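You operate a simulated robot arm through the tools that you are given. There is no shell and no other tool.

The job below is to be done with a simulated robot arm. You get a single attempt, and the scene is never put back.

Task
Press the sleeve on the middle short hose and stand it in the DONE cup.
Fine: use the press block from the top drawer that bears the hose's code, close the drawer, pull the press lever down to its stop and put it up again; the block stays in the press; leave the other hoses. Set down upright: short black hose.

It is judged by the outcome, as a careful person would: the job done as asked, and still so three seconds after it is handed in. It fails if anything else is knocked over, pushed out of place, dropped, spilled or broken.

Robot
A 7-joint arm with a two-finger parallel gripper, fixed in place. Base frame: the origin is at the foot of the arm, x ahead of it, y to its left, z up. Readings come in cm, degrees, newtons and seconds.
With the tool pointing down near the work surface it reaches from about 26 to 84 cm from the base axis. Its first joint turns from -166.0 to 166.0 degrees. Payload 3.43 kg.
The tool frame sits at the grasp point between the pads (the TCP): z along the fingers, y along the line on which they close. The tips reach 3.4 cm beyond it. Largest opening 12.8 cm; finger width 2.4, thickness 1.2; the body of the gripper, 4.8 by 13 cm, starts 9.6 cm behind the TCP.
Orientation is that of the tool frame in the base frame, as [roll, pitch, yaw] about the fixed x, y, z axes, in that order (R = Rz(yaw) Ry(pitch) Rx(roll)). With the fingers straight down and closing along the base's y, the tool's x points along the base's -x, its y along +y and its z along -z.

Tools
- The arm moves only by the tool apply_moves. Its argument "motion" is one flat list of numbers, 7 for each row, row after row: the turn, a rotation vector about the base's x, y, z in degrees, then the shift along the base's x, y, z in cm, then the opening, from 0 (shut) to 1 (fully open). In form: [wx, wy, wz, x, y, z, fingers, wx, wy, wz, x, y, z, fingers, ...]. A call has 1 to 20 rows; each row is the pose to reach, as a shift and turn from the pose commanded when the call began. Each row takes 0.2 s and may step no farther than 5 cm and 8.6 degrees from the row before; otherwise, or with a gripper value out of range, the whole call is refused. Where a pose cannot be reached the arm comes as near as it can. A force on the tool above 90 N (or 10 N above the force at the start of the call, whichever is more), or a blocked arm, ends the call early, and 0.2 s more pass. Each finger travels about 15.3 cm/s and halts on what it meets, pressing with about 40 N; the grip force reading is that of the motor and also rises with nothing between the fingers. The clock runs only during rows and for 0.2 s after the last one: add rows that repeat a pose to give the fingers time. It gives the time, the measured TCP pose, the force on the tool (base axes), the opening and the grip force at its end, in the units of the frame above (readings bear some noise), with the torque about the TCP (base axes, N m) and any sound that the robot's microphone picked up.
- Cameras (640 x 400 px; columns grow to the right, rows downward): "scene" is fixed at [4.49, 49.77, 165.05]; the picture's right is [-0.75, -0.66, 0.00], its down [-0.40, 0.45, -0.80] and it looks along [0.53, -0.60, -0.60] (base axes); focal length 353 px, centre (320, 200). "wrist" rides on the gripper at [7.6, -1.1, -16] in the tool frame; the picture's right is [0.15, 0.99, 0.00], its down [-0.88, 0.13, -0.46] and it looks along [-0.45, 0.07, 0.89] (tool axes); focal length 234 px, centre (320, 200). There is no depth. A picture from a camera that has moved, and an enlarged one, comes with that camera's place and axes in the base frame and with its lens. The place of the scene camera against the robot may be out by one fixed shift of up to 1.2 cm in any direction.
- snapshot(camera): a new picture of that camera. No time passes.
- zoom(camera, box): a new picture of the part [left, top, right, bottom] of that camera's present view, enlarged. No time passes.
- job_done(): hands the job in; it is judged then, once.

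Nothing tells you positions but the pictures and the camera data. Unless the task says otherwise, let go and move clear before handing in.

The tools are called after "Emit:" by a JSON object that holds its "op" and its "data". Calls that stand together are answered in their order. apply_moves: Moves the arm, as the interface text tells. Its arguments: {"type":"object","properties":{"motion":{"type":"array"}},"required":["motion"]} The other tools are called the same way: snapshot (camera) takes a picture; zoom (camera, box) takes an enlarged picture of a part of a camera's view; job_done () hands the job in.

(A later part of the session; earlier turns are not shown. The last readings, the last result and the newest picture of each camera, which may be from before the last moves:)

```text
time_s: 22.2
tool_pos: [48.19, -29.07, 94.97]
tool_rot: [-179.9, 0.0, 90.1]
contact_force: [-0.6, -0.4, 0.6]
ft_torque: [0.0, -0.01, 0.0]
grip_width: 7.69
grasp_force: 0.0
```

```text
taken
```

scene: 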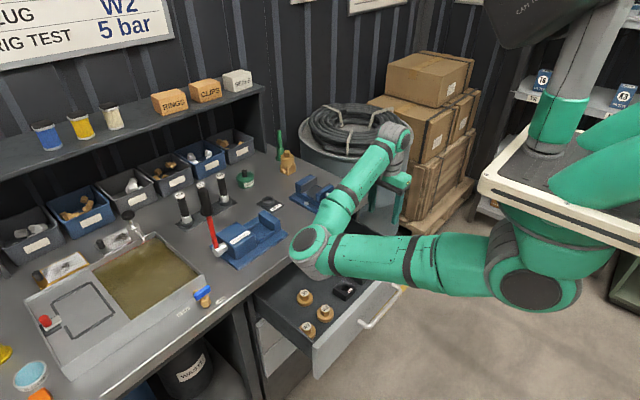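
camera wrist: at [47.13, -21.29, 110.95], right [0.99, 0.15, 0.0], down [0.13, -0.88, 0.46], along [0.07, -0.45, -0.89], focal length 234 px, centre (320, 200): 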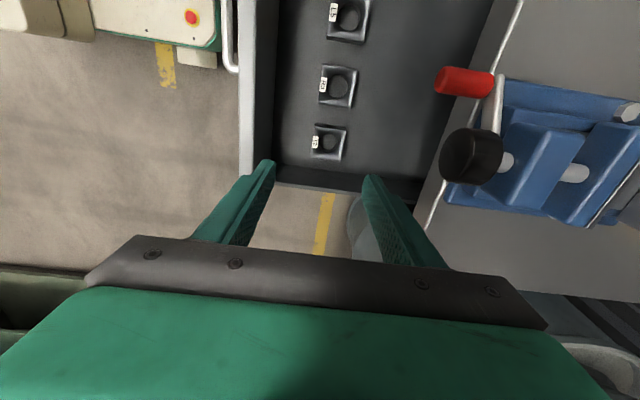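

Emit:
{"op": "zoom", "data": {"camera": "wrist", "box": [260, 50, 420, 180]}}

Emit:
{"op": "zoom", "data": {"camera": "wrist", "box": [290, 110, 370, 170]}}

```text
3.08 times, centred on (340, 115) of wrist
camera zoom: at [47.13, -21.29, 110.95], right [0.99, 0.15, 0.0], down [0.13, -0.88, 0.46], along [0.07, -0.45, -0.89], focal length 720 px, centre (258, 462)
```

zoom: 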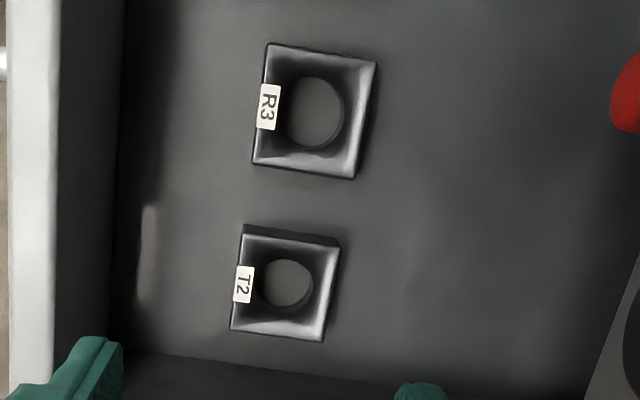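

```text
6.67 times, centred on (330, 140) of wrist
camera zoom: at [47.13, -21.29, 110.95], right [0.99, 0.15, 0.0], down [0.13, -0.88, 0.46], along [0.07, -0.45, -0.89], focal length 1561 px, centre (253, 600)
```

zoom: 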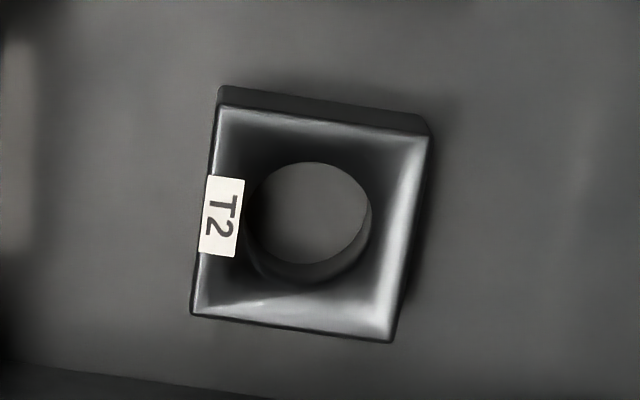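

T2's block is a 5×5 cm frame with a funnel hole, centred near (49.8,-30.1), top near z≈73. Before gripping, I check the nest rails in the press to choose the grip height.

Emit:
{"op": "zoom", "data": {"camera": "scene", "box": [235, 195, 295, 245]}}

Emit:
{"op": "zoom", "data": {"camera": "scene", "box": [200, 200, 300, 275]}}

```text
8.00 times, centred on (265, 220) of scene
camera zoom: at [4.49, 49.77, 165.05], right [-0.75, -0.66, 0.0], down [-0.4, 0.45, -0.8], along [0.53, -0.6, -0.6], focal length 2826 px, centre (760, 40)
```

zoom: 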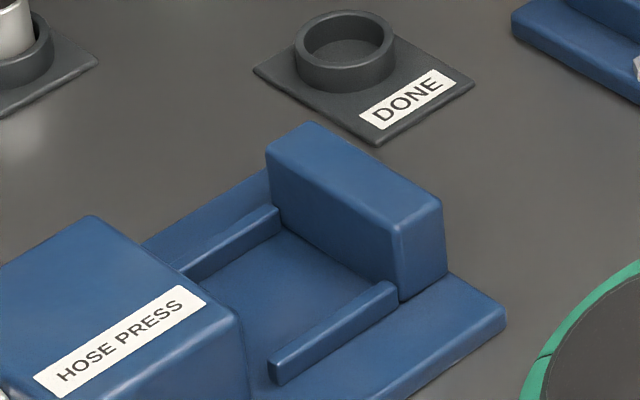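

```text
5.33 times, centred on (250, 238) of scene
camera zoom: at [4.49, 49.77, 165.05], right [-0.75, -0.66, 0.0], down [-0.4, 0.45, -0.8], along [0.53, -0.6, -0.6], focal length 1884 px, centre (693, 0)
```

zoom: 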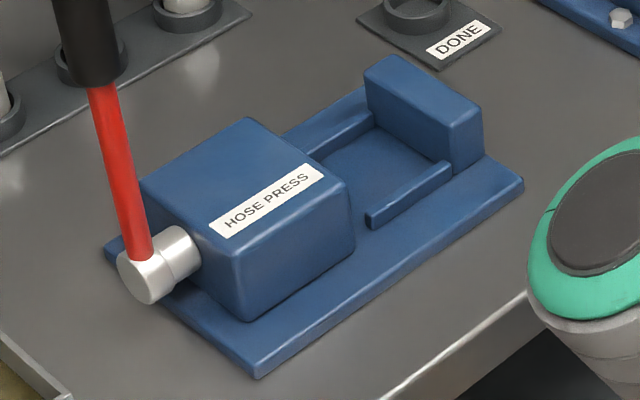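

Rails are about 1.3 cm tall, so I'll grip only the upper part of the block. To gain clearance from the vise hub I'll drag the drawer another 3 cm using the open -x finger against the panel's inner face.

Emit:
{"op": "apply_moves", "data": {"motion": [0, 0, 0, 0, 0, -4, 0.6, 0, 0, 0, 0, 0, -8, 0.6, 0, 0, 0, 0, 0, -12.5, 0.6, 0, 0, 0, -1.5, 0, -12.5, 0.6, 0, 0, 0, -3, 0, -12.5, 0.6, 0, 0, 0, -4.2, 0, -12.5, 0.6, 0, 0, 0, -5.4, 0, -12.5, 0.6, 0, 0, 0, -6.5, 0, -12.5, 0.6, 0, 0, 0, -6.5, 0, -12.5, 0.6]}}

Emit:
{"op": "snapshot", "data": {"camera": "wrist"}}

Emit:
{"op": "snapshot", "data": {"camera": "scene"}}

```text
time_s: 24.2
tool_pos: [41.83, -28.92, 82.56]
tool_rot: [-180.0, 0.0, 90.0]
contact_force: [0.3, 0.4, 0.6]
ft_torque: [0.01, -0.01, -0.02]
grip_width: 7.65
grasp_force: 0.1
```

```text
taken
camera wrist: at [40.65, -21.21, 98.43], right [0.99, 0.15, 0.0], down [0.13, -0.88, 0.46], along [0.07, -0.45, -0.89], focal length 234 px, centre (320, 200)
```

wrist: 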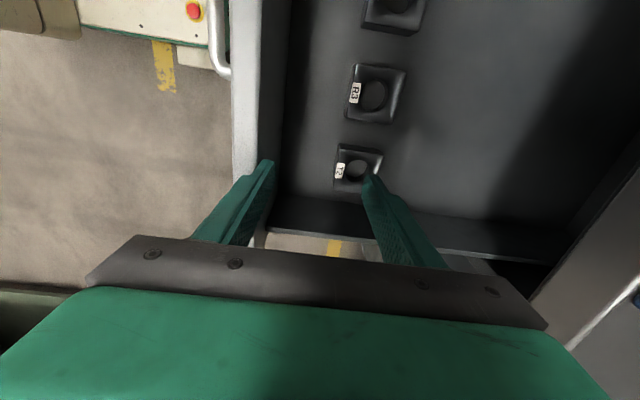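

```text
taken
```

scene: 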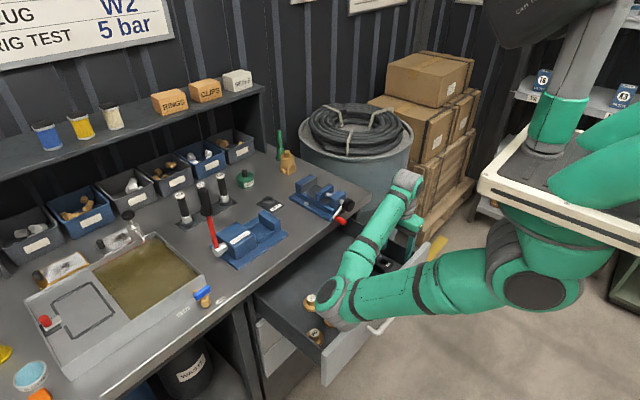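

Emit:
{"op": "zoom", "data": {"camera": "wrist", "box": [310, 130, 410, 210]}}

```text
5.00 times, centred on (360, 170) of wrist
camera zoom: at [40.65, -21.21, 98.43], right [0.99, 0.15, 0.0], down [0.13, -0.88, 0.46], along [0.07, -0.45, -0.89], focal length 1171 px, centre (120, 350)
```

zoom: 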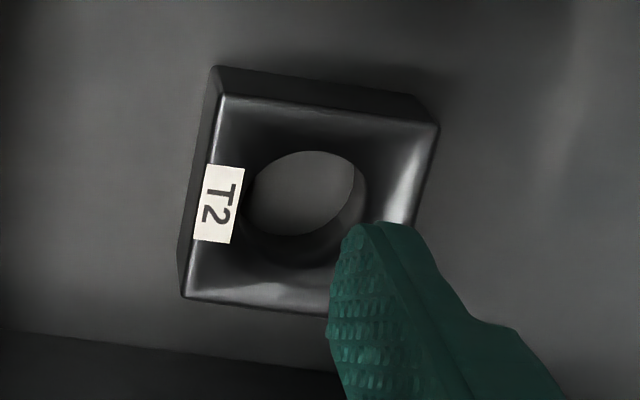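

The drawer moved as planned; T2 is now near (46.6,-30.3), top z≈71.8, height about 2.6. I'll centre above it and check alignment.

Emit:
{"op": "apply_moves", "data": {"motion": [0, 0, 0, 1, 0, 0, 0.6, 0, 0, 0, 2.5, -0.7, 0, 0.6, 0, 0, 0, 4.8, -1.4, 0, 0.6, 0, 0, 0, 4.8, -1.4, -2, 0.6, 0, 0, 0, 4.8, -1.4, -2, 0.6]}}

Emit:
{"op": "zoom", "data": {"camera": "wrist", "box": [240, 100, 400, 220]}}

Emit:
{"op": "zoom", "data": {"camera": "scene", "box": [320, 170, 440, 270]}}

```text
time_s: 25.4
tool_pos: [46.59, -30.25, 80.53]
tool_rot: [-179.9, -0.1, 90.2]
contact_force: [-0.6, 0.4, 0.1]
ft_torque: [-0.01, 0.01, 0.0]
grip_width: 7.67
grasp_force: 0.1
```

```text
3.33 times, centred on (320, 160) of wrist
camera zoom: at [45.51, -22.54, 96.42], right [0.99, 0.15, 0.0], down [0.13, -0.88, 0.46], along [0.07, -0.45, -0.89], focal length 781 px, centre (320, 333)
```

zoom: 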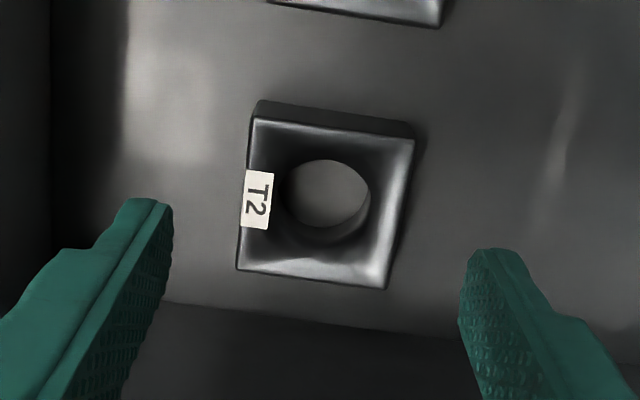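

```text
4.00 times, centred on (380, 220) of scene
camera zoom: at [4.49, 49.77, 165.05], right [-0.75, -0.66, 0.0], down [-0.4, 0.45, -0.8], along [0.53, -0.6, -0.6], focal length 1413 px, centre (80, 120)
```

zoom: 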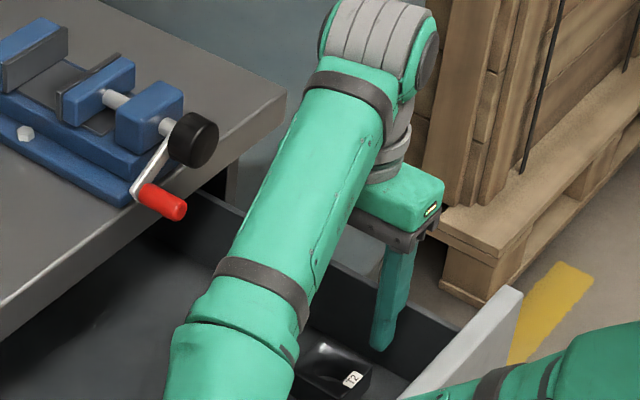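

T2 is centred between the fingers. I descend so the tips overlap the top ~1.1 cm of the block, then close.

Emit:
{"op": "apply_moves", "data": {"motion": [0, 0, 0, 0.2, -0.1, -2, 0.6, 0, 0, 0, 0.2, -0.1, -4, 0.55, 0, 0, 0, 0.2, -0.1, -5.5, 0.5, 0, 0, 0, 0.2, -0.1, -6.4, 0.5, 0, 0, 0, 0.2, -0.1, -6.4, 0.5]}}

Emit:
{"op": "zoom", "data": {"camera": "wrist", "box": [240, 100, 400, 220]}}

Emit:
{"op": "zoom", "data": {"camera": "scene", "box": [320, 190, 440, 290]}}

```text
time_s: 26.6
tool_pos: [46.67, -30.51, 74.1]
tool_rot: [179.9, 0.1, 90.0]
contact_force: [-0.8, -0.3, -0.4]
ft_torque: [0.08, -0.07, -0.01]
grip_width: 6.4
grasp_force: 0.1
```

```text
3.33 times, centred on (320, 160) of wrist
camera zoom: at [45.53, -22.79, 90.0], right [0.99, 0.15, 0.0], down [0.13, -0.88, 0.46], along [0.07, -0.45, -0.89], focal length 781 px, centre (320, 333)
```

zoom: 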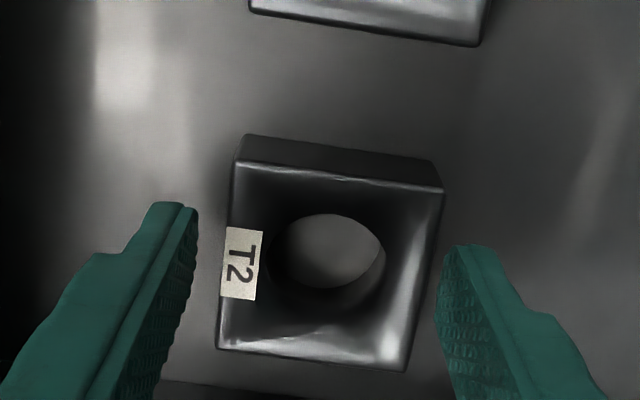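

```text
4.00 times, centred on (380, 240) of scene
camera zoom: at [4.49, 49.77, 165.05], right [-0.75, -0.66, 0.0], down [-0.4, 0.45, -0.8], along [0.53, -0.6, -0.6], focal length 1413 px, centre (80, 40)
```

zoom: 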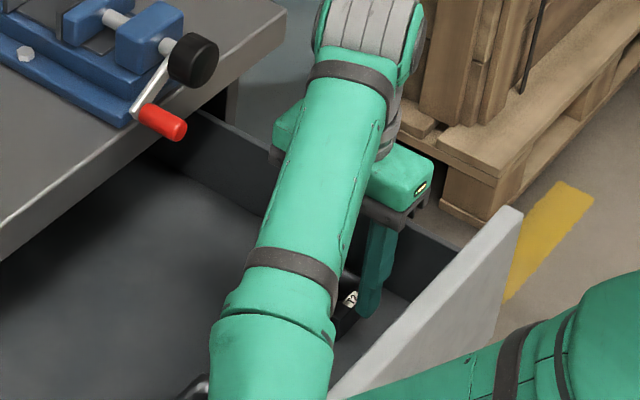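

Alignment looks right. I lower 0.2 cm more and close on the block.

Emit:
{"op": "apply_moves", "data": {"motion": [0, 0, 0, 0.1, 0.15, -0.2, 0.5, 0, 0, 0, 0.1, 0.15, -0.2, 0.3, 0, 0, 0, 0.1, 0.15, -0.2, 0.3, 0, 0, 0, 0.1, 0.15, -0.2, 0.3]}}

Emit:
{"op": "zoom", "data": {"camera": "wrist", "box": [240, 100, 400, 220]}}

```text
time_s: 27.6
tool_pos: [46.74, -30.28, 73.82]
tool_rot: [180.0, 0.0, 90.2]
contact_force: [-0.8, -0.2, 0.6]
ft_torque: [-0.01, 0.03, 0.0]
grip_width: 5.54
grasp_force: 40.4
```

```text
3.33 times, centred on (320, 160) of wrist
camera zoom: at [45.74, -22.53, 89.83], right [0.99, 0.15, 0.0], down [0.13, -0.88, 0.46], along [0.07, -0.45, -0.89], focal length 781 px, centre (320, 333)
```

zoom: 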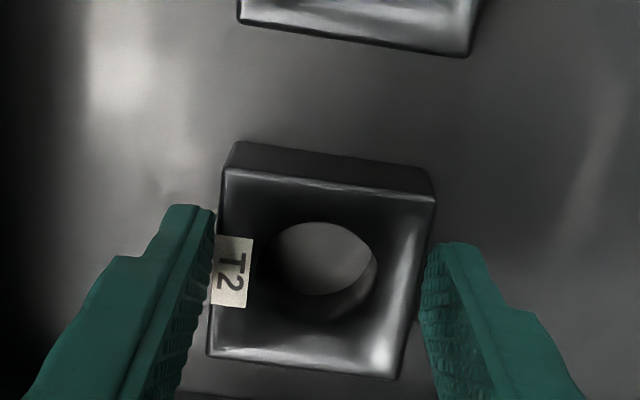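

The grip reads 5.5 cm at 40 N. I do a small lift test.

Emit:
{"op": "apply_moves", "data": {"motion": [0, 0, 0, 0, 0, 0.5, 0.25, 0, 0, 0, 0, 0, 1.2, 0.25, 0, 0, 0, 0, 0, 1.2, 0.25]}}

Emit:
{"op": "zoom", "data": {"camera": "wrist", "box": [240, 100, 400, 220]}}

Emit:
{"op": "zoom", "data": {"camera": "scene", "box": [370, 240, 430, 280]}}

```text
time_s: 28.4
tool_pos: [46.76, -30.23, 75.02]
tool_rot: [180.0, 0.0, 90.1]
contact_force: [-0.2, 0.0, -2.5]
ft_torque: [0.0, 0.01, 0.01]
grip_width: 5.55
grasp_force: 40.0
```

```text
3.33 times, centred on (320, 160) of wrist
camera zoom: at [45.77, -22.54, 91.03], right [0.99, 0.15, 0.0], down [0.13, -0.88, 0.46], along [0.07, -0.45, -0.89], focal length 781 px, centre (320, 333)
```

zoom: 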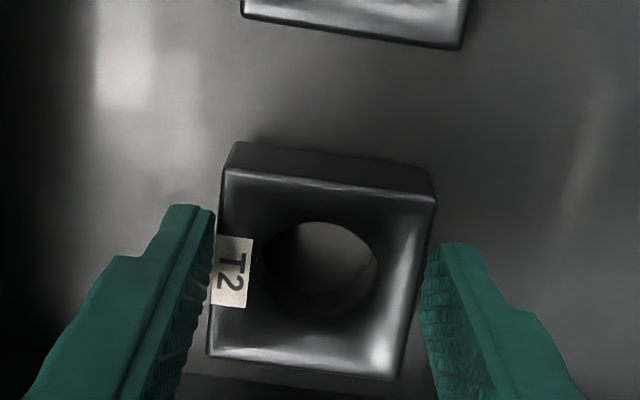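

```text
10.00 times, centred on (400, 260) of scene
camera zoom: at [4.49, 49.77, 165.05], right [-0.75, -0.66, 0.0], down [-0.4, 0.45, -0.8], along [0.53, -0.6, -0.6], focal length 3533 px, centre (-480, -400)
```

zoom: 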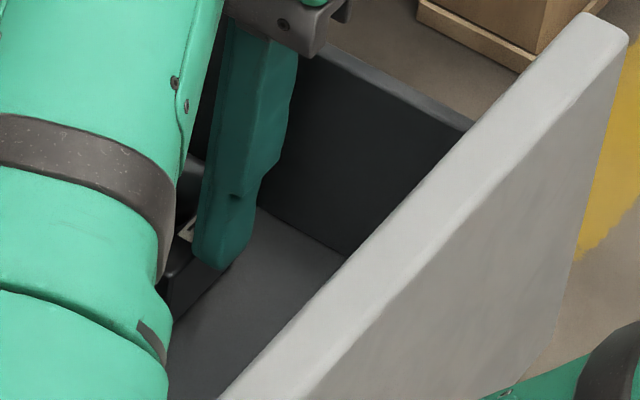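

The block is held (about 2.5 N of weight). I lift it clear of the drawer to travel height.

Emit:
{"op": "apply_moves", "data": {"motion": [0, 0, 0, 0, 0, 4, 0.25, 0, 0, 0, 0, 0, 8.5, 0.25, 0, 0, 0, 0, 0, 13, 0.25, 0, 0, 0, 0, 0, 17.5, 0.25, 0, 0, 0, 0, 0, 22, 0.25, 0, 0, 0, 0, 0, 26.5, 0.25, 0, 0, 0, 0, 0, 31, 0.25, 0, 0, 0, 3, 3, 33, 0.25, 0, 0, 0, 6, 6, 33, 0.25, 0, 0, 0, 6, 6, 33, 0.25]}}

Emit:
{"op": "snapshot", "data": {"camera": "wrist"}}

Emit:
{"op": "snapshot", "data": {"camera": "scene"}}

```text
time_s: 30.6
tool_pos: [52.79, -24.46, 108.13]
tool_rot: [180.0, 0.0, 90.0]
contact_force: [0.3, 0.7, -2.5]
ft_torque: [0.01, 0.02, -0.03]
grip_width: 5.54
grasp_force: 40.1
```

```text
taken
camera wrist: at [51.73, -16.73, 124.06], right [0.99, 0.15, 0.0], down [0.13, -0.88, 0.46], along [0.07, -0.45, -0.89], focal length 234 px, centre (320, 200)
```

wrist: 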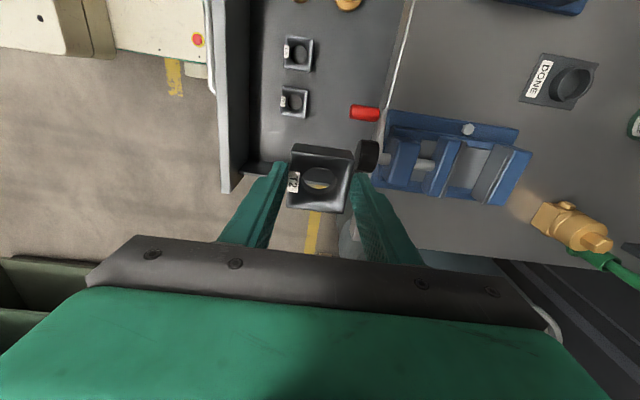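

```text
taken
```

scene: 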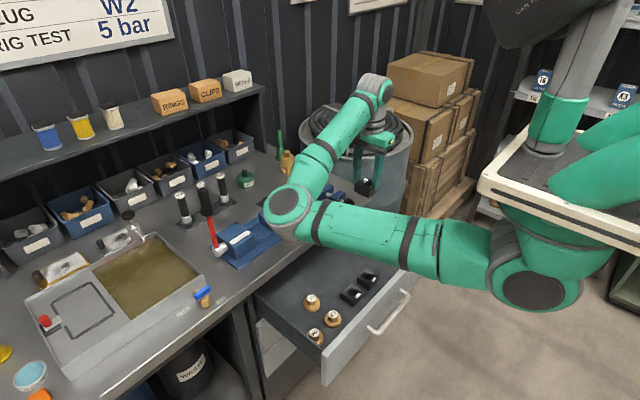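

The block is clear. I move half-way toward the press and check the arm against the lever.

Emit:
{"op": "apply_moves", "data": {"motion": [0, 0, 0, 2.9, 3.1, 0, 0.25, 0, 0, 0, 5.8, 6.2, 0, 0.25, 0, 0, 0, 8.7, 9.3, 0, 0.25, 0, 0, 0, 11.6, 12.4, 0, 0.25, 0, 0, 0, 14.5, 15.5, 0, 0.25, 0, 0, 0, 14.5, 15.5, 0, 0.25]}}

Emit:
{"op": "snapshot", "data": {"camera": "scene"}}

Emit:
{"op": "snapshot", "data": {"camera": "wrist"}}

```text
time_s: 32.0
tool_pos: [67.26, -8.82, 108.15]
tool_rot: [-180.0, 0.0, 90.1]
contact_force: [-1.3, -1.0, -3.2]
ft_torque: [0.02, 0.03, -0.02]
grip_width: 5.54
grasp_force: 39.8
```

```text
taken
```

scene: 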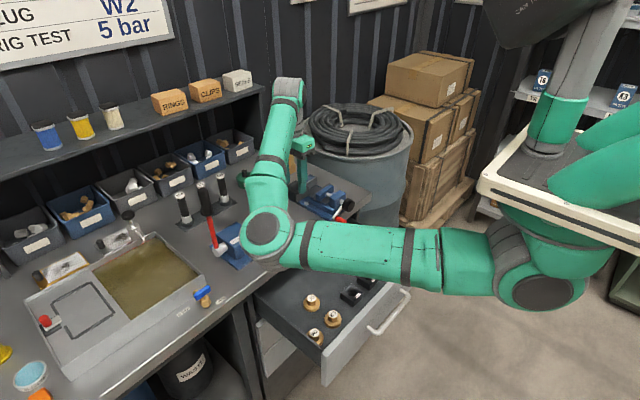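

```text
taken
camera wrist: at [66.27, -1.03, 124.03], right [0.99, 0.15, 0.0], down [0.13, -0.88, 0.46], along [0.07, -0.45, -0.89], focal length 234 px, centre (320, 200)
```

wrist: 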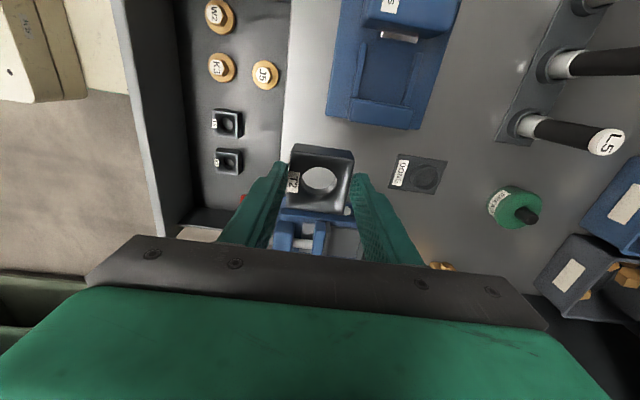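

The forearm stays clear of the lever so far. I move above the nest.

Emit:
{"op": "apply_moves", "data": {"motion": [0, 0, 0, 2.8, 3, 0, 0.25, 0, 0, 0, 5.6, 6, 0, 0.25, 0, 0, 0, 8.4, 9.1, 0, 0.25, 0, 0, 0, 8.4, 9.1, -2, 0.25, 0, 0, 0, 8.4, 9.1, -2, 0.25]}}

Emit:
{"op": "snapshot", "data": {"camera": "scene"}}

Emit:
{"op": "snapshot", "data": {"camera": "wrist"}}

Emit:
{"op": "zoom", "data": {"camera": "wrist", "box": [240, 60, 420, 220]}}

```text
time_s: 33.2
tool_pos: [75.67, 0.34, 106.09]
tool_rot: [179.9, 0.0, 90.0]
contact_force: [0.2, 0.7, -3.0]
ft_torque: [0.02, 0.02, 0.01]
grip_width: 5.51
grasp_force: 39.6
```

```text
taken
```

scene: 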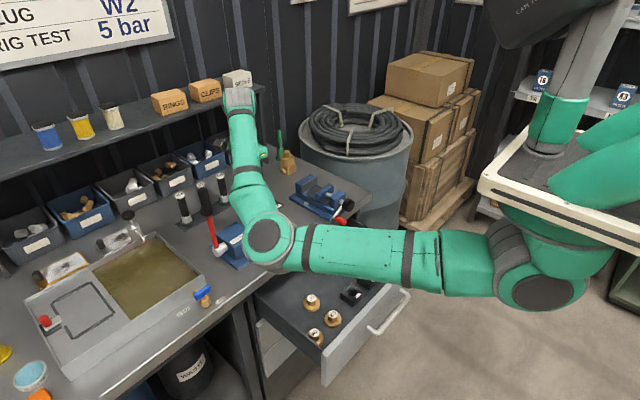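

```text
taken
camera wrist: at [74.63, 8.01, 122.02], right [0.99, 0.15, 0.0], down [0.13, -0.88, 0.46], along [0.07, -0.45, -0.89], focal length 234 px, centre (320, 200)
```

wrist: 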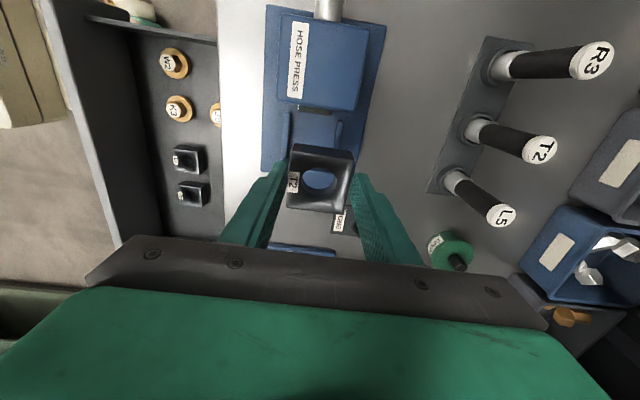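

```text
2.50 times, centred on (330, 140) of wrist
camera zoom: at [74.63, 8.01, 122.02], right [0.99, 0.15, 0.0], down [0.13, -0.88, 0.46], along [0.07, -0.45, -0.89], focal length 585 px, centre (295, 350)
```

zoom: 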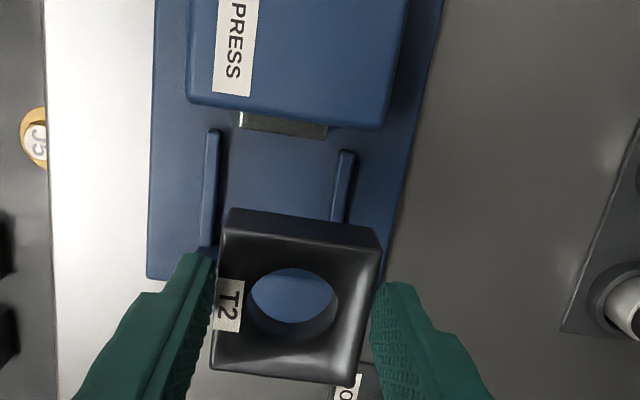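

The nest rails are visible: centre line x≈74.7, inner width about 6.5. I'll shift back in y briefly so the camera sees the end wall past the block and measure the nest exactly.

Emit:
{"op": "apply_moves", "data": {"motion": [0, 0, 0, -0.5, -4, 0, 0.25, 0, 0, 0, -1, -8, 0, 0.25, 0, 0, 0, -1, -8, 0, 0.25]}}

Emit:
{"op": "zoom", "data": {"camera": "wrist", "box": [250, 40, 400, 160]}}

```text
time_s: 34.0
tool_pos: [74.81, -7.61, 106.17]
tool_rot: [-180.0, 0.0, 90.1]
contact_force: [1.0, 0.3, -3.0]
ft_torque: [0.01, -0.03, 0.02]
grip_width: 5.57
grasp_force: 40.1
```

```text
3.33 times, centred on (325, 100) of wrist
camera zoom: at [73.71, 0.13, 121.99], right [0.99, 0.15, 0.0], down [0.13, -0.88, 0.46], along [0.07, -0.45, -0.89], focal length 781 px, centre (303, 533)
```

zoom: 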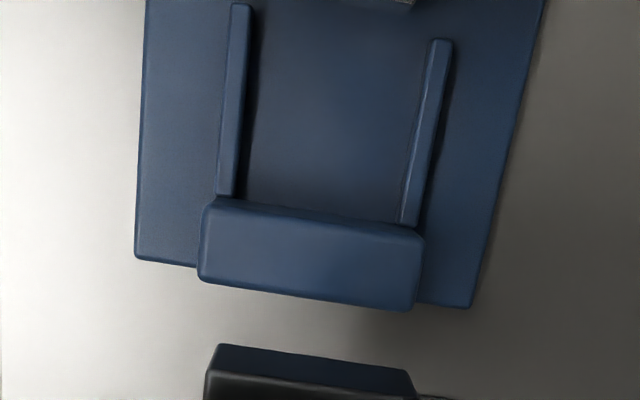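

Nest measured: rail centre x≈74.65, end wall inner face y≈-2.4, ram face y≈4.7. I go above the nest at (74.65,0.6) and descend to just over the rails.

Emit:
{"op": "apply_moves", "data": {"motion": [0, 0, 0, 0, 4, 0, 0.25, 0, 0, 0, -0.1, 8.2, 0, 0.25, 0, 0, 0, -0.1, 8.2, -3, 0.25, 0, 0, 0, -0.1, 8.2, -6, 0.25, 0, 0, 0, -0.1, 8.2, -8.5, 0.25, 0, 0, 0, -0.1, 8.2, -8.5, 0.25]}}

Emit:
{"op": "zoom", "data": {"camera": "wrist", "box": [240, 60, 420, 220]}}

Emit:
{"op": "snapshot", "data": {"camera": "scene"}}

```text
time_s: 35.4
tool_pos: [74.72, 0.85, 97.81]
tool_rot: [179.9, 0.0, 90.3]
contact_force: [6.1, 15.6, 30.4]
ft_torque: [-0.41, -0.07, -0.21]
grip_width: 5.6
grasp_force: 40.2
```

```text
2.50 times, centred on (330, 140) of wrist
camera zoom: at [73.51, 8.45, 113.73], right [0.99, 0.15, 0.0], down [0.13, -0.88, 0.46], along [0.07, -0.45, -0.89], focal length 585 px, centre (295, 350)
```

zoom: 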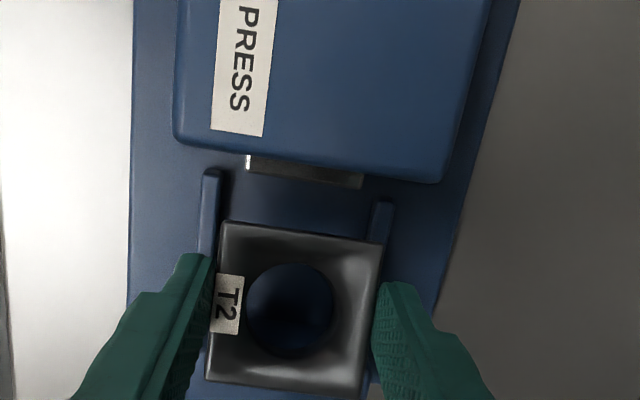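

```text
taken
```

scene: 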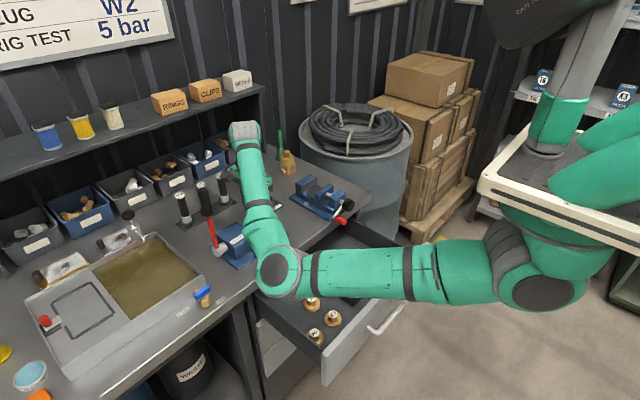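

Contact: the block's far edge touched the end wall's top and the block pivoted a little in the grip. I back straight up and look at how it sits.

Emit:
{"op": "apply_moves", "data": {"motion": [0, 0, 0, 0, 0.2, 0.7, 0.25, 0, 0, 0, 0, 0.5, 1.5, 0.25, 0, 0, 0, 0, 0.8, 3, 0.25, 0, 0, 0, 0, 0.8, 3, 0.25]}}

Emit:
{"op": "zoom", "data": {"camera": "wrist", "box": [240, 60, 420, 220]}}

Emit:
{"op": "zoom", "data": {"camera": "scene", "box": [200, 150, 320, 270]}}

```text
time_s: 36.4
tool_pos: [74.65, 1.41, 100.57]
tool_rot: [-179.9, 0.0, 90.1]
contact_force: [0.3, 0.5, -2.8]
ft_torque: [0.04, -0.03, 0.0]
grip_width: 5.55
grasp_force: 40.4
```

```text
2.50 times, centred on (330, 140) of wrist
camera zoom: at [73.52, 9.04, 116.49], right [0.99, 0.15, 0.0], down [0.13, -0.88, 0.46], along [0.07, -0.45, -0.89], focal length 585 px, centre (295, 350)
```

zoom: 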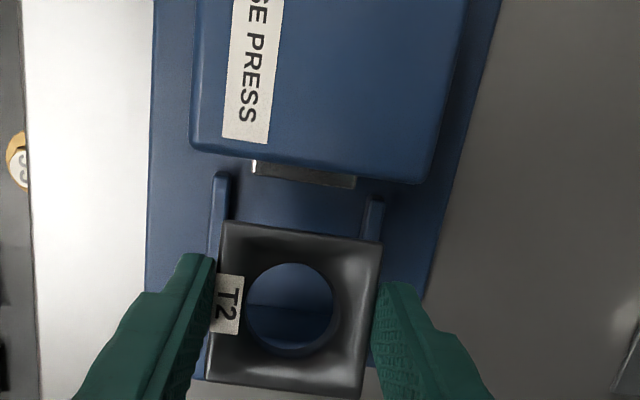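

```text
3.33 times, centred on (260, 210) of scene
camera zoom: at [4.49, 49.77, 165.05], right [-0.75, -0.66, 0.0], down [-0.4, 0.45, -0.8], along [0.53, -0.6, -0.6], focal length 1178 px, centre (520, 167)
```

zoom: 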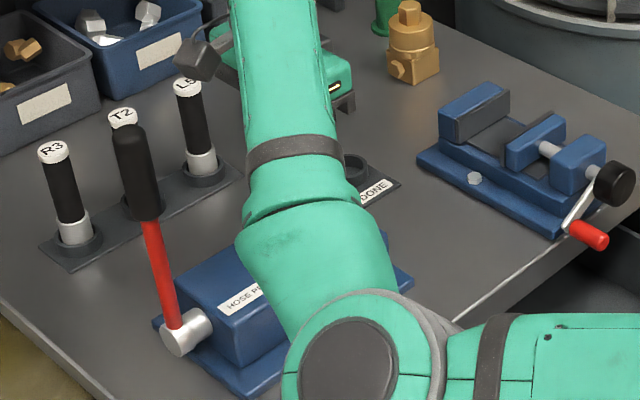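

The block is tilted about 20° in the pads (far edge up) and my floor estimate needs raising: nest floor ≈ z 89.9, wall top ≈ 93.7. I'll shift slightly to +y so it clears the wall and lower it until its near edge almost touches the floor.

Emit:
{"op": "apply_moves", "data": {"motion": [0, 0, 0, 0, 0.25, 0, 0.25, 0, 0, 0, 0, 0.25, -1.5, 0.25, 0, 0, 0, 0, 0.25, -2.8, 0.25, 0, 0, 0, 0, 0.25, -3.8, 0.25, 0, 0, 0, 0, 0.25, -3.8, 0.25]}}

Emit:
{"op": "zoom", "data": {"camera": "wrist", "box": [240, 60, 420, 220]}}

```text
time_s: 37.6
tool_pos: [74.66, 1.67, 96.76]
tool_rot: [-179.9, -0.1, 90.1]
contact_force: [0.5, 0.6, -3.9]
ft_torque: [0.04, 0.02, -0.02]
grip_width: 5.55
grasp_force: 39.6
```

```text
2.50 times, centred on (330, 140) of wrist
camera zoom: at [73.54, 9.34, 112.72], right [0.99, 0.15, 0.0], down [0.13, -0.88, 0.46], along [0.07, -0.45, -0.89], focal length 585 px, centre (295, 350)
```

zoom: 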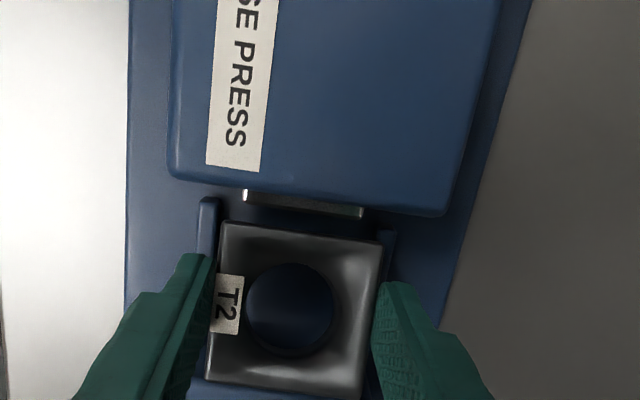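

The block now sits between the rails with about 0.3 cm clearance each side. I lower in small steps until it seats flat.

Emit:
{"op": "apply_moves", "data": {"motion": [0, 0, 0, 0, 0, -0.3, 0.25, 0, 0, 0, 0, 0, -0.6, 0.25, 0, 0, 0, 0, 0, -0.9, 0.25, 0, 0, 0, 0, 0, -0.9, 0.25]}}

Emit:
{"op": "zoom", "data": {"camera": "wrist", "box": [240, 60, 420, 220]}}

```text
time_s: 38.6
tool_pos: [74.64, 1.54, 95.99]
tool_rot: [-180.0, -0.1, 90.2]
contact_force: [-0.4, -0.1, -3.5]
ft_torque: [0.04, -0.02, -0.01]
grip_width: 5.58
grasp_force: 40.1
```

```text
2.50 times, centred on (330, 140) of wrist
camera zoom: at [73.54, 9.35, 111.83], right [0.99, 0.15, 0.0], down [0.13, -0.88, 0.46], along [0.07, -0.45, -0.89], focal length 585 px, centre (295, 350)
```

zoom: 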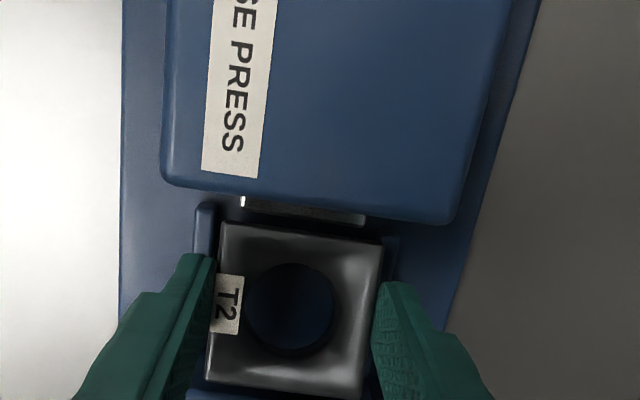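

Emit:
{"op": "apply_moves", "data": {"motion": [0, 0, 0, 0, 0, -0.25, 0.25, 0, 0, 0, 0, 0, -0.5, 0.25, 0, 0, 0, 0, 0, -0.75, 0.25, 0, 0, 0, 0, 0, -0.75, 0.25]}}

Emit:
{"op": "zoom", "data": {"camera": "wrist", "box": [240, 60, 420, 220]}}

```text
time_s: 39.6
tool_pos: [74.55, 1.64, 95.4]
tool_rot: [179.9, 0.0, 90.1]
contact_force: [-5.2, -0.5, 18.5]
ft_torque: [0.3, -0.03, 0.02]
grip_width: 5.55
grasp_force: 39.9
```

```text
2.50 times, centred on (330, 140) of wrist
camera zoom: at [73.5, 9.33, 111.27], right [0.99, 0.15, 0.0], down [0.13, -0.88, 0.46], along [0.07, -0.45, -0.89], focal length 585 px, centre (295, 350)
```

zoom: 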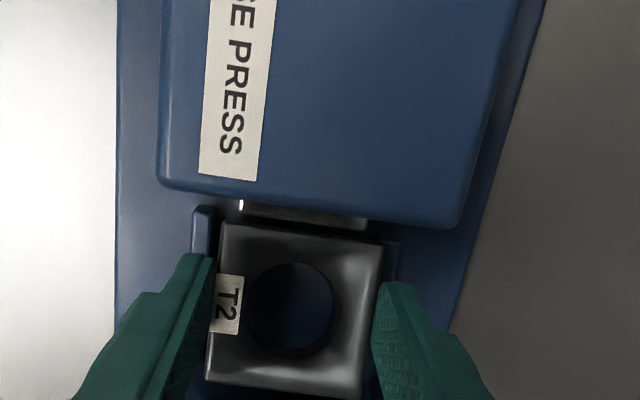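

The near bottom edge touches the floor (18 N, at the +y side as expected). I press further in small steps so the block pivots flat.

Emit:
{"op": "apply_moves", "data": {"motion": [0, 0, 0, 0, 0, -0.2, 0.25, 0, 0, 0, 0, 0, -0.4, 0.25, 0, 0, 0, 0, 0, -0.4, 0.25]}}

Emit:
{"op": "zoom", "data": {"camera": "wrist", "box": [240, 60, 420, 220]}}

```text
time_s: 40.4
tool_pos: [74.58, 1.57, 94.96]
tool_rot: [179.8, 0.0, 90.1]
contact_force: [2.0, -6.0, 39.5]
ft_torque: [0.27, -0.07, -0.05]
grip_width: 5.58
grasp_force: 39.3
```

```text
2.50 times, centred on (330, 140) of wrist
camera zoom: at [73.5, 9.28, 110.83], right [0.99, 0.15, 0.0], down [0.13, -0.88, 0.46], along [0.07, -0.45, -0.89], focal length 585 px, centre (295, 350)
```

zoom: 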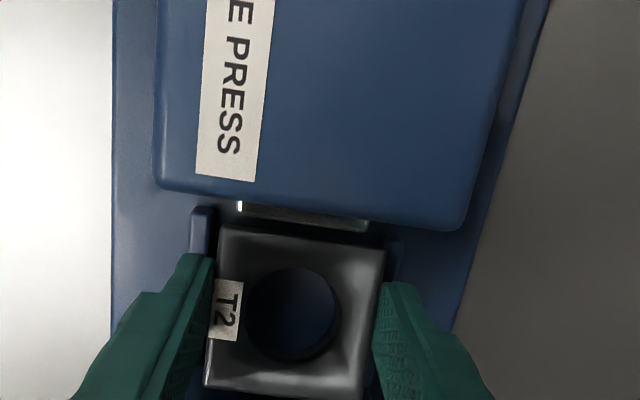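

The block slid up in the pads and still leans about 17° with its near edge on the floor. I'll relieve the push slightly, then loosen the grip gradually so it settles flat into the nest.

Emit:
{"op": "apply_moves", "data": {"motion": [0, 0, 0, 0, 0, 0.25, 0.3, 0, 0, 0, 0, 0, 0.25, 0.42, 0, 0, 0, 0, 0, 0.25, 0.428, 0, 0, 0, 0, 0, 0.25, 0.43]}}

Emit:
{"op": "zoom", "data": {"camera": "wrist", "box": [240, 60, 420, 220]}}

```text
time_s: 41.4
tool_pos: [74.64, 1.8, 94.98]
tool_rot: [-179.9, 0.1, 90.2]
contact_force: [0.3, 1.4, -3.0]
ft_torque: [0.05, -0.03, -0.04]
grip_width: 5.62
grasp_force: 11.6
```

```text
2.50 times, centred on (330, 140) of wrist
camera zoom: at [73.53, 9.38, 110.84], right [0.99, 0.15, 0.0], down [0.13, -0.88, 0.46], along [0.07, -0.45, -0.89], focal length 585 px, centre (295, 350)
```

zoom: 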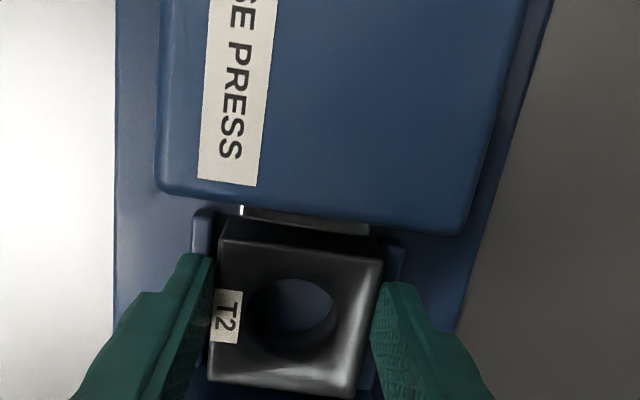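

The block has levelled and is lightly held. I lower a touch and open the rest of the way.

Emit:
{"op": "apply_moves", "data": {"motion": [0, 0, 0, 0, -0.1, -0.15, 0.43, 0, 0, 0, 0, -0.1, -0.15, 0.434, 0, 0, 0, 0, -0.1, -0.15, 0.438, 0, 0, 0, 0, -0.1, -0.15, 0.442]}}

Emit:
{"op": "zoom", "data": {"camera": "wrist", "box": [240, 60, 420, 220]}}

```text
time_s: 42.4
tool_pos: [74.71, 1.63, 94.83]
tool_rot: [180.0, 0.0, 90.0]
contact_force: [-0.2, 0.0, -0.2]
ft_torque: [-0.02, -0.03, 0.01]
grip_width: 5.64
grasp_force: 0.0
```

```text
2.50 times, centred on (330, 140) of wrist
camera zoom: at [73.53, 9.25, 110.77], right [0.99, 0.15, 0.0], down [0.13, -0.88, 0.46], along [0.07, -0.45, -0.89], focal length 585 px, centre (295, 350)
```

zoom: 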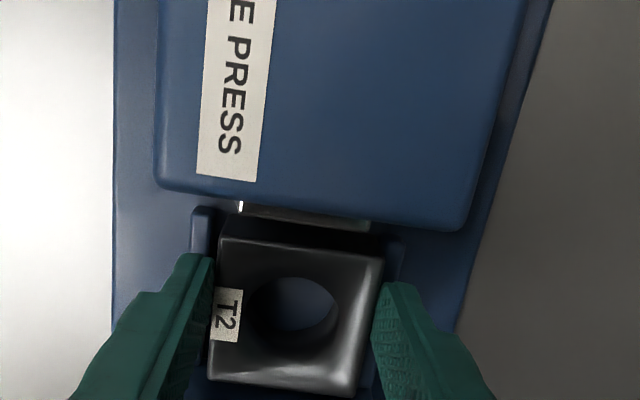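

The block is released and rests flat in the nest. I open slightly, then rise straight up.

Emit:
{"op": "apply_moves", "data": {"motion": [0, 0, 0, 0, 0, 0.1, 0.46, 0, 0, 0, 0, 0, 0.3, 0.49, 0, 0, 0, 0, 0, 1.5, 0.5, 0, 0, 0, 0, 0, 4, 0.5, 0, 0, 0, 0, 0, 8, 0.5, 0, 0, 0, 0, -4, 12, 0.5, 0, 0, 0, 0, -8, 14, 0.5, 0, 0, 0, 0, -8, 14, 0.5]}}

Emit:
{"op": "snapshot", "data": {"camera": "wrist"}}

Emit:
{"op": "zoom", "data": {"camera": "wrist", "box": [250, 40, 400, 160]}}

Emit:
{"op": "snapshot", "data": {"camera": "scene"}}

```text
refused: row 6 steps farther than a row can; nothing moved
```

```text
taken
camera wrist: at [73.53, 9.25, 110.77], right [0.99, 0.15, 0.0], down [0.13, -0.88, 0.46], along [0.07, -0.45, -0.89], focal length 234 px, centre (320, 200)
```

wrist: 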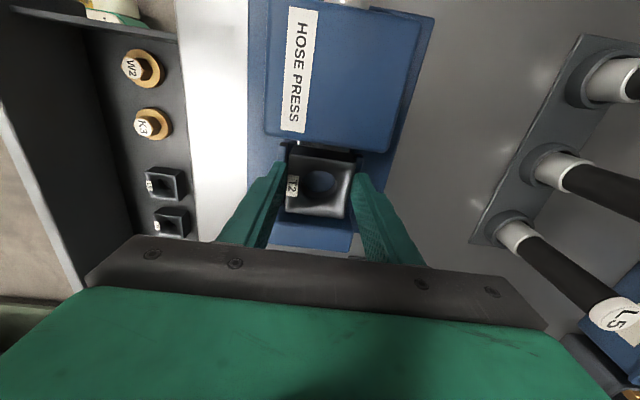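

```text
3.33 times, centred on (325, 100) of wrist
camera zoom: at [73.53, 9.25, 110.77], right [0.99, 0.15, 0.0], down [0.13, -0.88, 0.46], along [0.07, -0.45, -0.89], focal length 781 px, centre (303, 533)
```

zoom: 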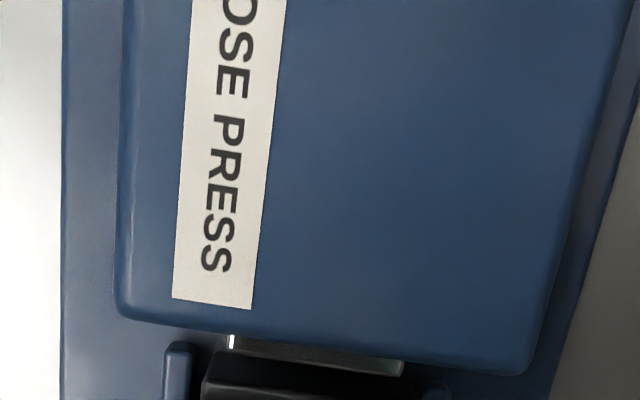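

```text
taken
```

scene: 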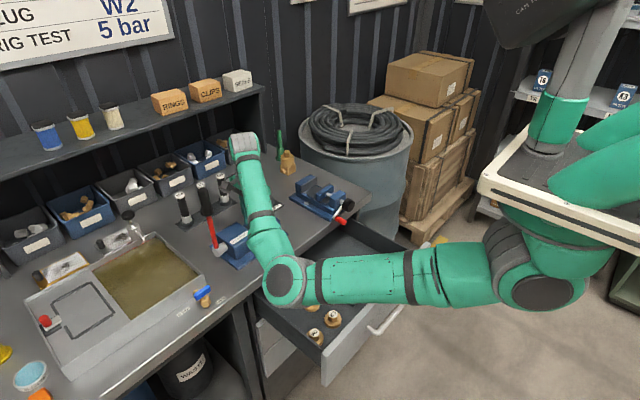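

The last call was refused (a step was too long); nothing moved. I resend it with shorter steps.

Emit:
{"op": "apply_moves", "data": {"motion": [0, 0, 0, 0, 0, 0.1, 0.46, 0, 0, 0, 0, 0, 0.3, 0.49, 0, 0, 0, 0, 0, 1.5, 0.5, 0, 0, 0, 0, 0, 4, 0.5, 0, 0, 0, 0, 0, 8, 0.5, 0, 0, 0, 0, -2, 12, 0.5, 0, 0, 0, 0, -6, 13, 0.5, 0, 0, 0, 0, -9, 13, 0.5, 0, 0, 0, 0, -9, 13, 0.5]}}

Emit:
{"op": "zoom", "data": {"camera": "wrist", "box": [250, 40, 400, 160]}}

Emit:
{"op": "snapshot", "data": {"camera": "scene"}}

```text
time_s: 44.4
tool_pos: [74.62, -7.44, 107.8]
tool_rot: [179.9, -0.1, 90.1]
contact_force: [0.6, -0.7, 0.1]
ft_torque: [0.04, 0.0, 0.0]
grip_width: 6.4
grasp_force: 0.1
```

```text
3.33 times, centred on (325, 100) of wrist
camera zoom: at [73.59, 0.21, 123.78], right [0.99, 0.15, 0.0], down [0.13, -0.88, 0.46], along [0.07, -0.45, -0.89], focal length 781 px, centre (303, 533)
```

zoom: 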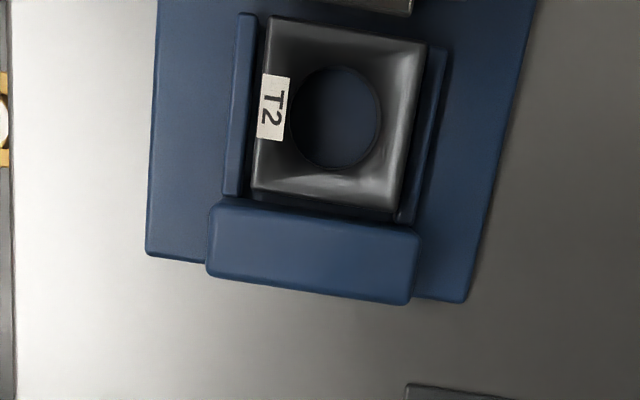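

```text
taken
```

scene: 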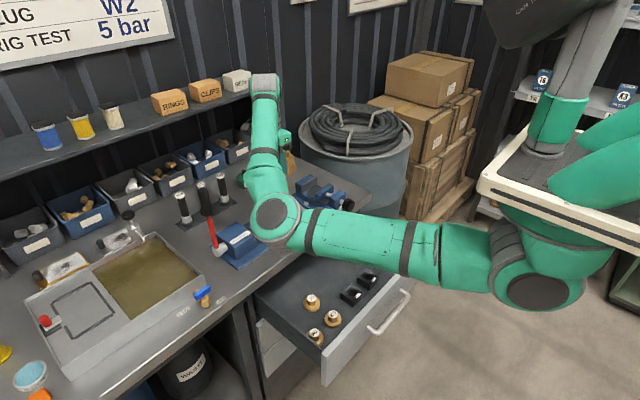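

T2's block lies flat in the nest with its hole near (74.67,0.96). Next I close the drawer: I'll straddle its front panel top edge from above, push it most of the way, then finish on the handle.

Emit:
{"op": "apply_moves", "data": {"motion": [0, 0, 0, -4.5, -0.2, 0, 0.5, 0, 0, 0, -9, -0.4, 0, 0.5, 0, 0, 0, -13.5, -0.6, -1, 0.5, 0, 0, 0, -18, -0.8, -2, 0.5, 0, 0, 0, -22.5, -1, -4, 0.5, 0, 0, 0, -27, -1.2, -6, 0.5, 0, 0, 0, -31.5, -1.4, -8, 0.5, 0, 0, 0, -35.5, -1.5, -10, 0.5, 0, 0, 0, -38.5, -1.5, -11, 0.5, 0, 0, 0, -38.5, -1.5, -13, 0.5, 0, 0, 0, -38.5, -1.5, -13, 0.5]}}

Emit:
{"op": "snapshot", "data": {"camera": "wrist"}}

Emit:
{"op": "snapshot", "data": {"camera": "scene"}}

```text
time_s: 46.8
tool_pos: [36.26, -8.99, 94.81]
tool_rot: [-180.0, 0.0, 90.2]
contact_force: [0.2, 0.7, -0.2]
ft_torque: [0.02, -0.01, 0.0]
grip_width: 6.42
grasp_force: 0.1
```

```text
taken
camera wrist: at [35.07, -1.23, 110.75], right [0.99, 0.15, 0.0], down [0.13, -0.88, 0.46], along [0.07, -0.45, -0.89], focal length 234 px, centre (320, 200)
```

wrist: 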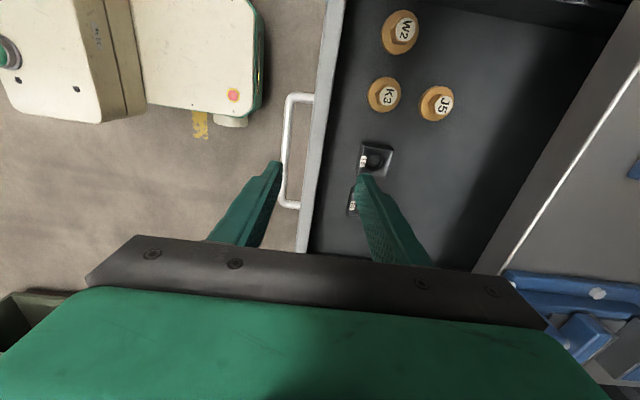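

```text
taken
```

scene: 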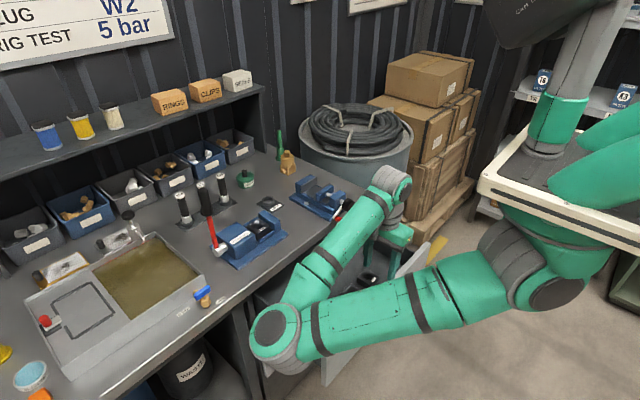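

Emit:
{"op": "zoom", "data": {"camera": "wrist", "box": [240, 90, 400, 210]}}

```text
3.33 times, centred on (320, 150) of wrist
camera zoom: at [35.07, -1.23, 110.75], right [0.99, 0.15, 0.0], down [0.13, -0.88, 0.46], along [0.07, -0.45, -0.89], focal length 781 px, centre (320, 367)
```

zoom: 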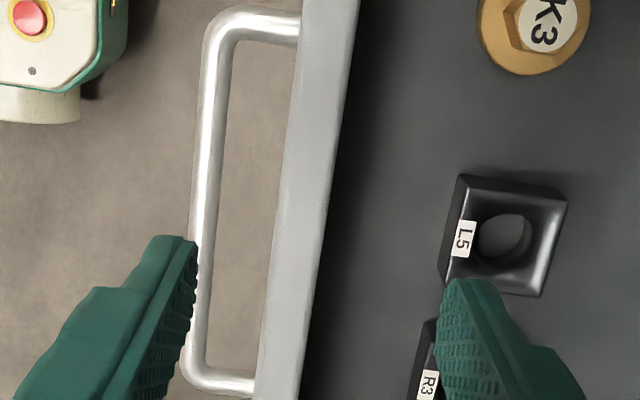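

Panel top spans x≈34.8–36.6, handle bar at x≈31.5. I straddle the panel and push it toward +x by about 15 cm.

Emit:
{"op": "apply_moves", "data": {"motion": [0, 0, 0, -0.5, 0, -3, 0.38, 0, 0, 0, -0.5, 0, -7, 0.38, 0, 0, 0, -0.5, 0, -11, 0.38, 0, 0, 0, -0.5, 0, -12.8, 0.38, 0, 0, 0, 1, 0, -12.8, 0.38, 0, 0, 0, 2.5, 0, -12.8, 0.38, 0, 0, 0, 4, 0, -12.8, 0.38, 0, 0, 0, 6, 0, -12.8, 0.38, 0, 0, 0, 8, 0, -12.8, 0.38, 0, 0, 0, 10, 0, -12.8, 0.38, 0, 0, 0, 12, 0, -12.8, 0.38, 0, 0, 0, 14, 0, -12.8, 0.38, 0, 0, 0, 15.5, 0, -12.8, 0.38, 0, 0, 0, 16.5, 0, -12.8, 0.38, 0, 0, 0, 16.5, 0, -12.8, 0.38]}}

Emit:
{"op": "snapshot", "data": {"camera": "wrist"}}

Emit:
{"op": "snapshot", "data": {"camera": "scene"}}

```text
time_s: 50.0
tool_pos: [52.72, -8.82, 82.09]
tool_rot: [180.0, 0.0, 90.2]
contact_force: [-0.4, -0.4, 0.1]
ft_torque: [-0.02, -0.01, 0.0]
grip_width: 4.86
grasp_force: 0.1
```

```text
taken
camera wrist: at [51.54, -1.14, 98.01], right [0.99, 0.15, 0.0], down [0.13, -0.88, 0.46], along [0.07, -0.45, -0.89], focal length 234 px, centre (320, 200)
```

wrist: 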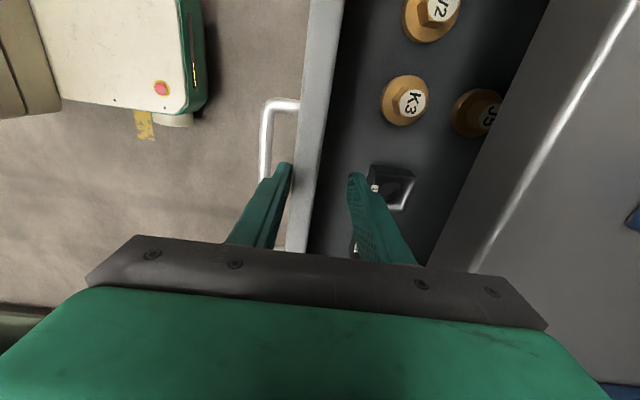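

```text
taken
```

scene: 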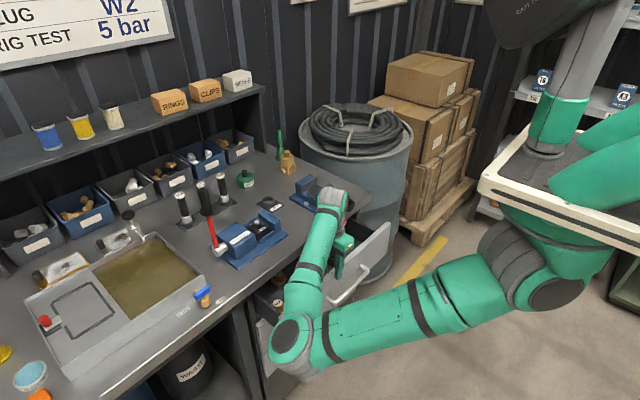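

The drawer is now about 12 cm from closed. I release the panel, rise, tilt 25° again and line up with the handle to push it fully home.

Emit:
{"op": "apply_moves", "data": {"motion": [0, 0, 0, -0.8, 0, 0, 0.38, 0, 0, 0, -0.8, 0, 4, 0.38, 0, 0, 0, -0.8, 0, 8.5, 0.38, 0, 0, 0, -0.8, 0, 12.5, 0.38, 0, -8.3, 0, -3.5, -1, 12.5, 0.3, 0, -16.6, 0, -6.5, -2, 12, 0.21, 0, -25, 0, -9, -3, 11, 0.21, 0, -25, 0, -9.8, -3.6, 10, 0.21, 0, -25, 0, -9.8, -3.6, 10, 0.21]}}

Emit:
{"op": "snapshot", "data": {"camera": "wrist"}}

Emit:
{"op": "snapshot", "data": {"camera": "scene"}}

```text
time_s: 52.0
tool_pos: [43.95, -13.02, 91.79]
tool_rot: [155.1, -0.1, 90.1]
contact_force: [0.3, -0.4, 0.1]
ft_torque: [0.0, 0.05, 0.0]
grip_width: 2.67
grasp_force: 0.2
out of reach, approached as far as the arm can: row 7, 8, 9
```

```text
taken
camera wrist: at [36.13, -5.37, 105.67], right [0.9, 0.15, 0.42], down [-0.07, -0.88, 0.47], along [0.44, -0.45, -0.78], focal length 234 px, centre (320, 200)
```

wrist: 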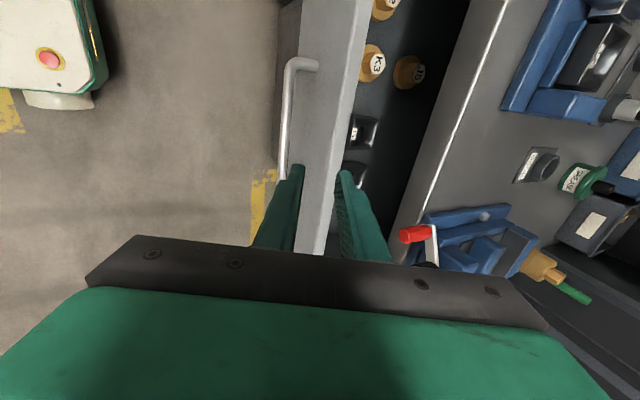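

```text
taken
```

scene: 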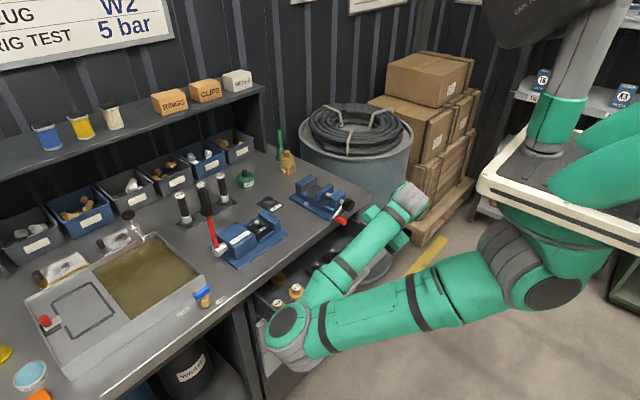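

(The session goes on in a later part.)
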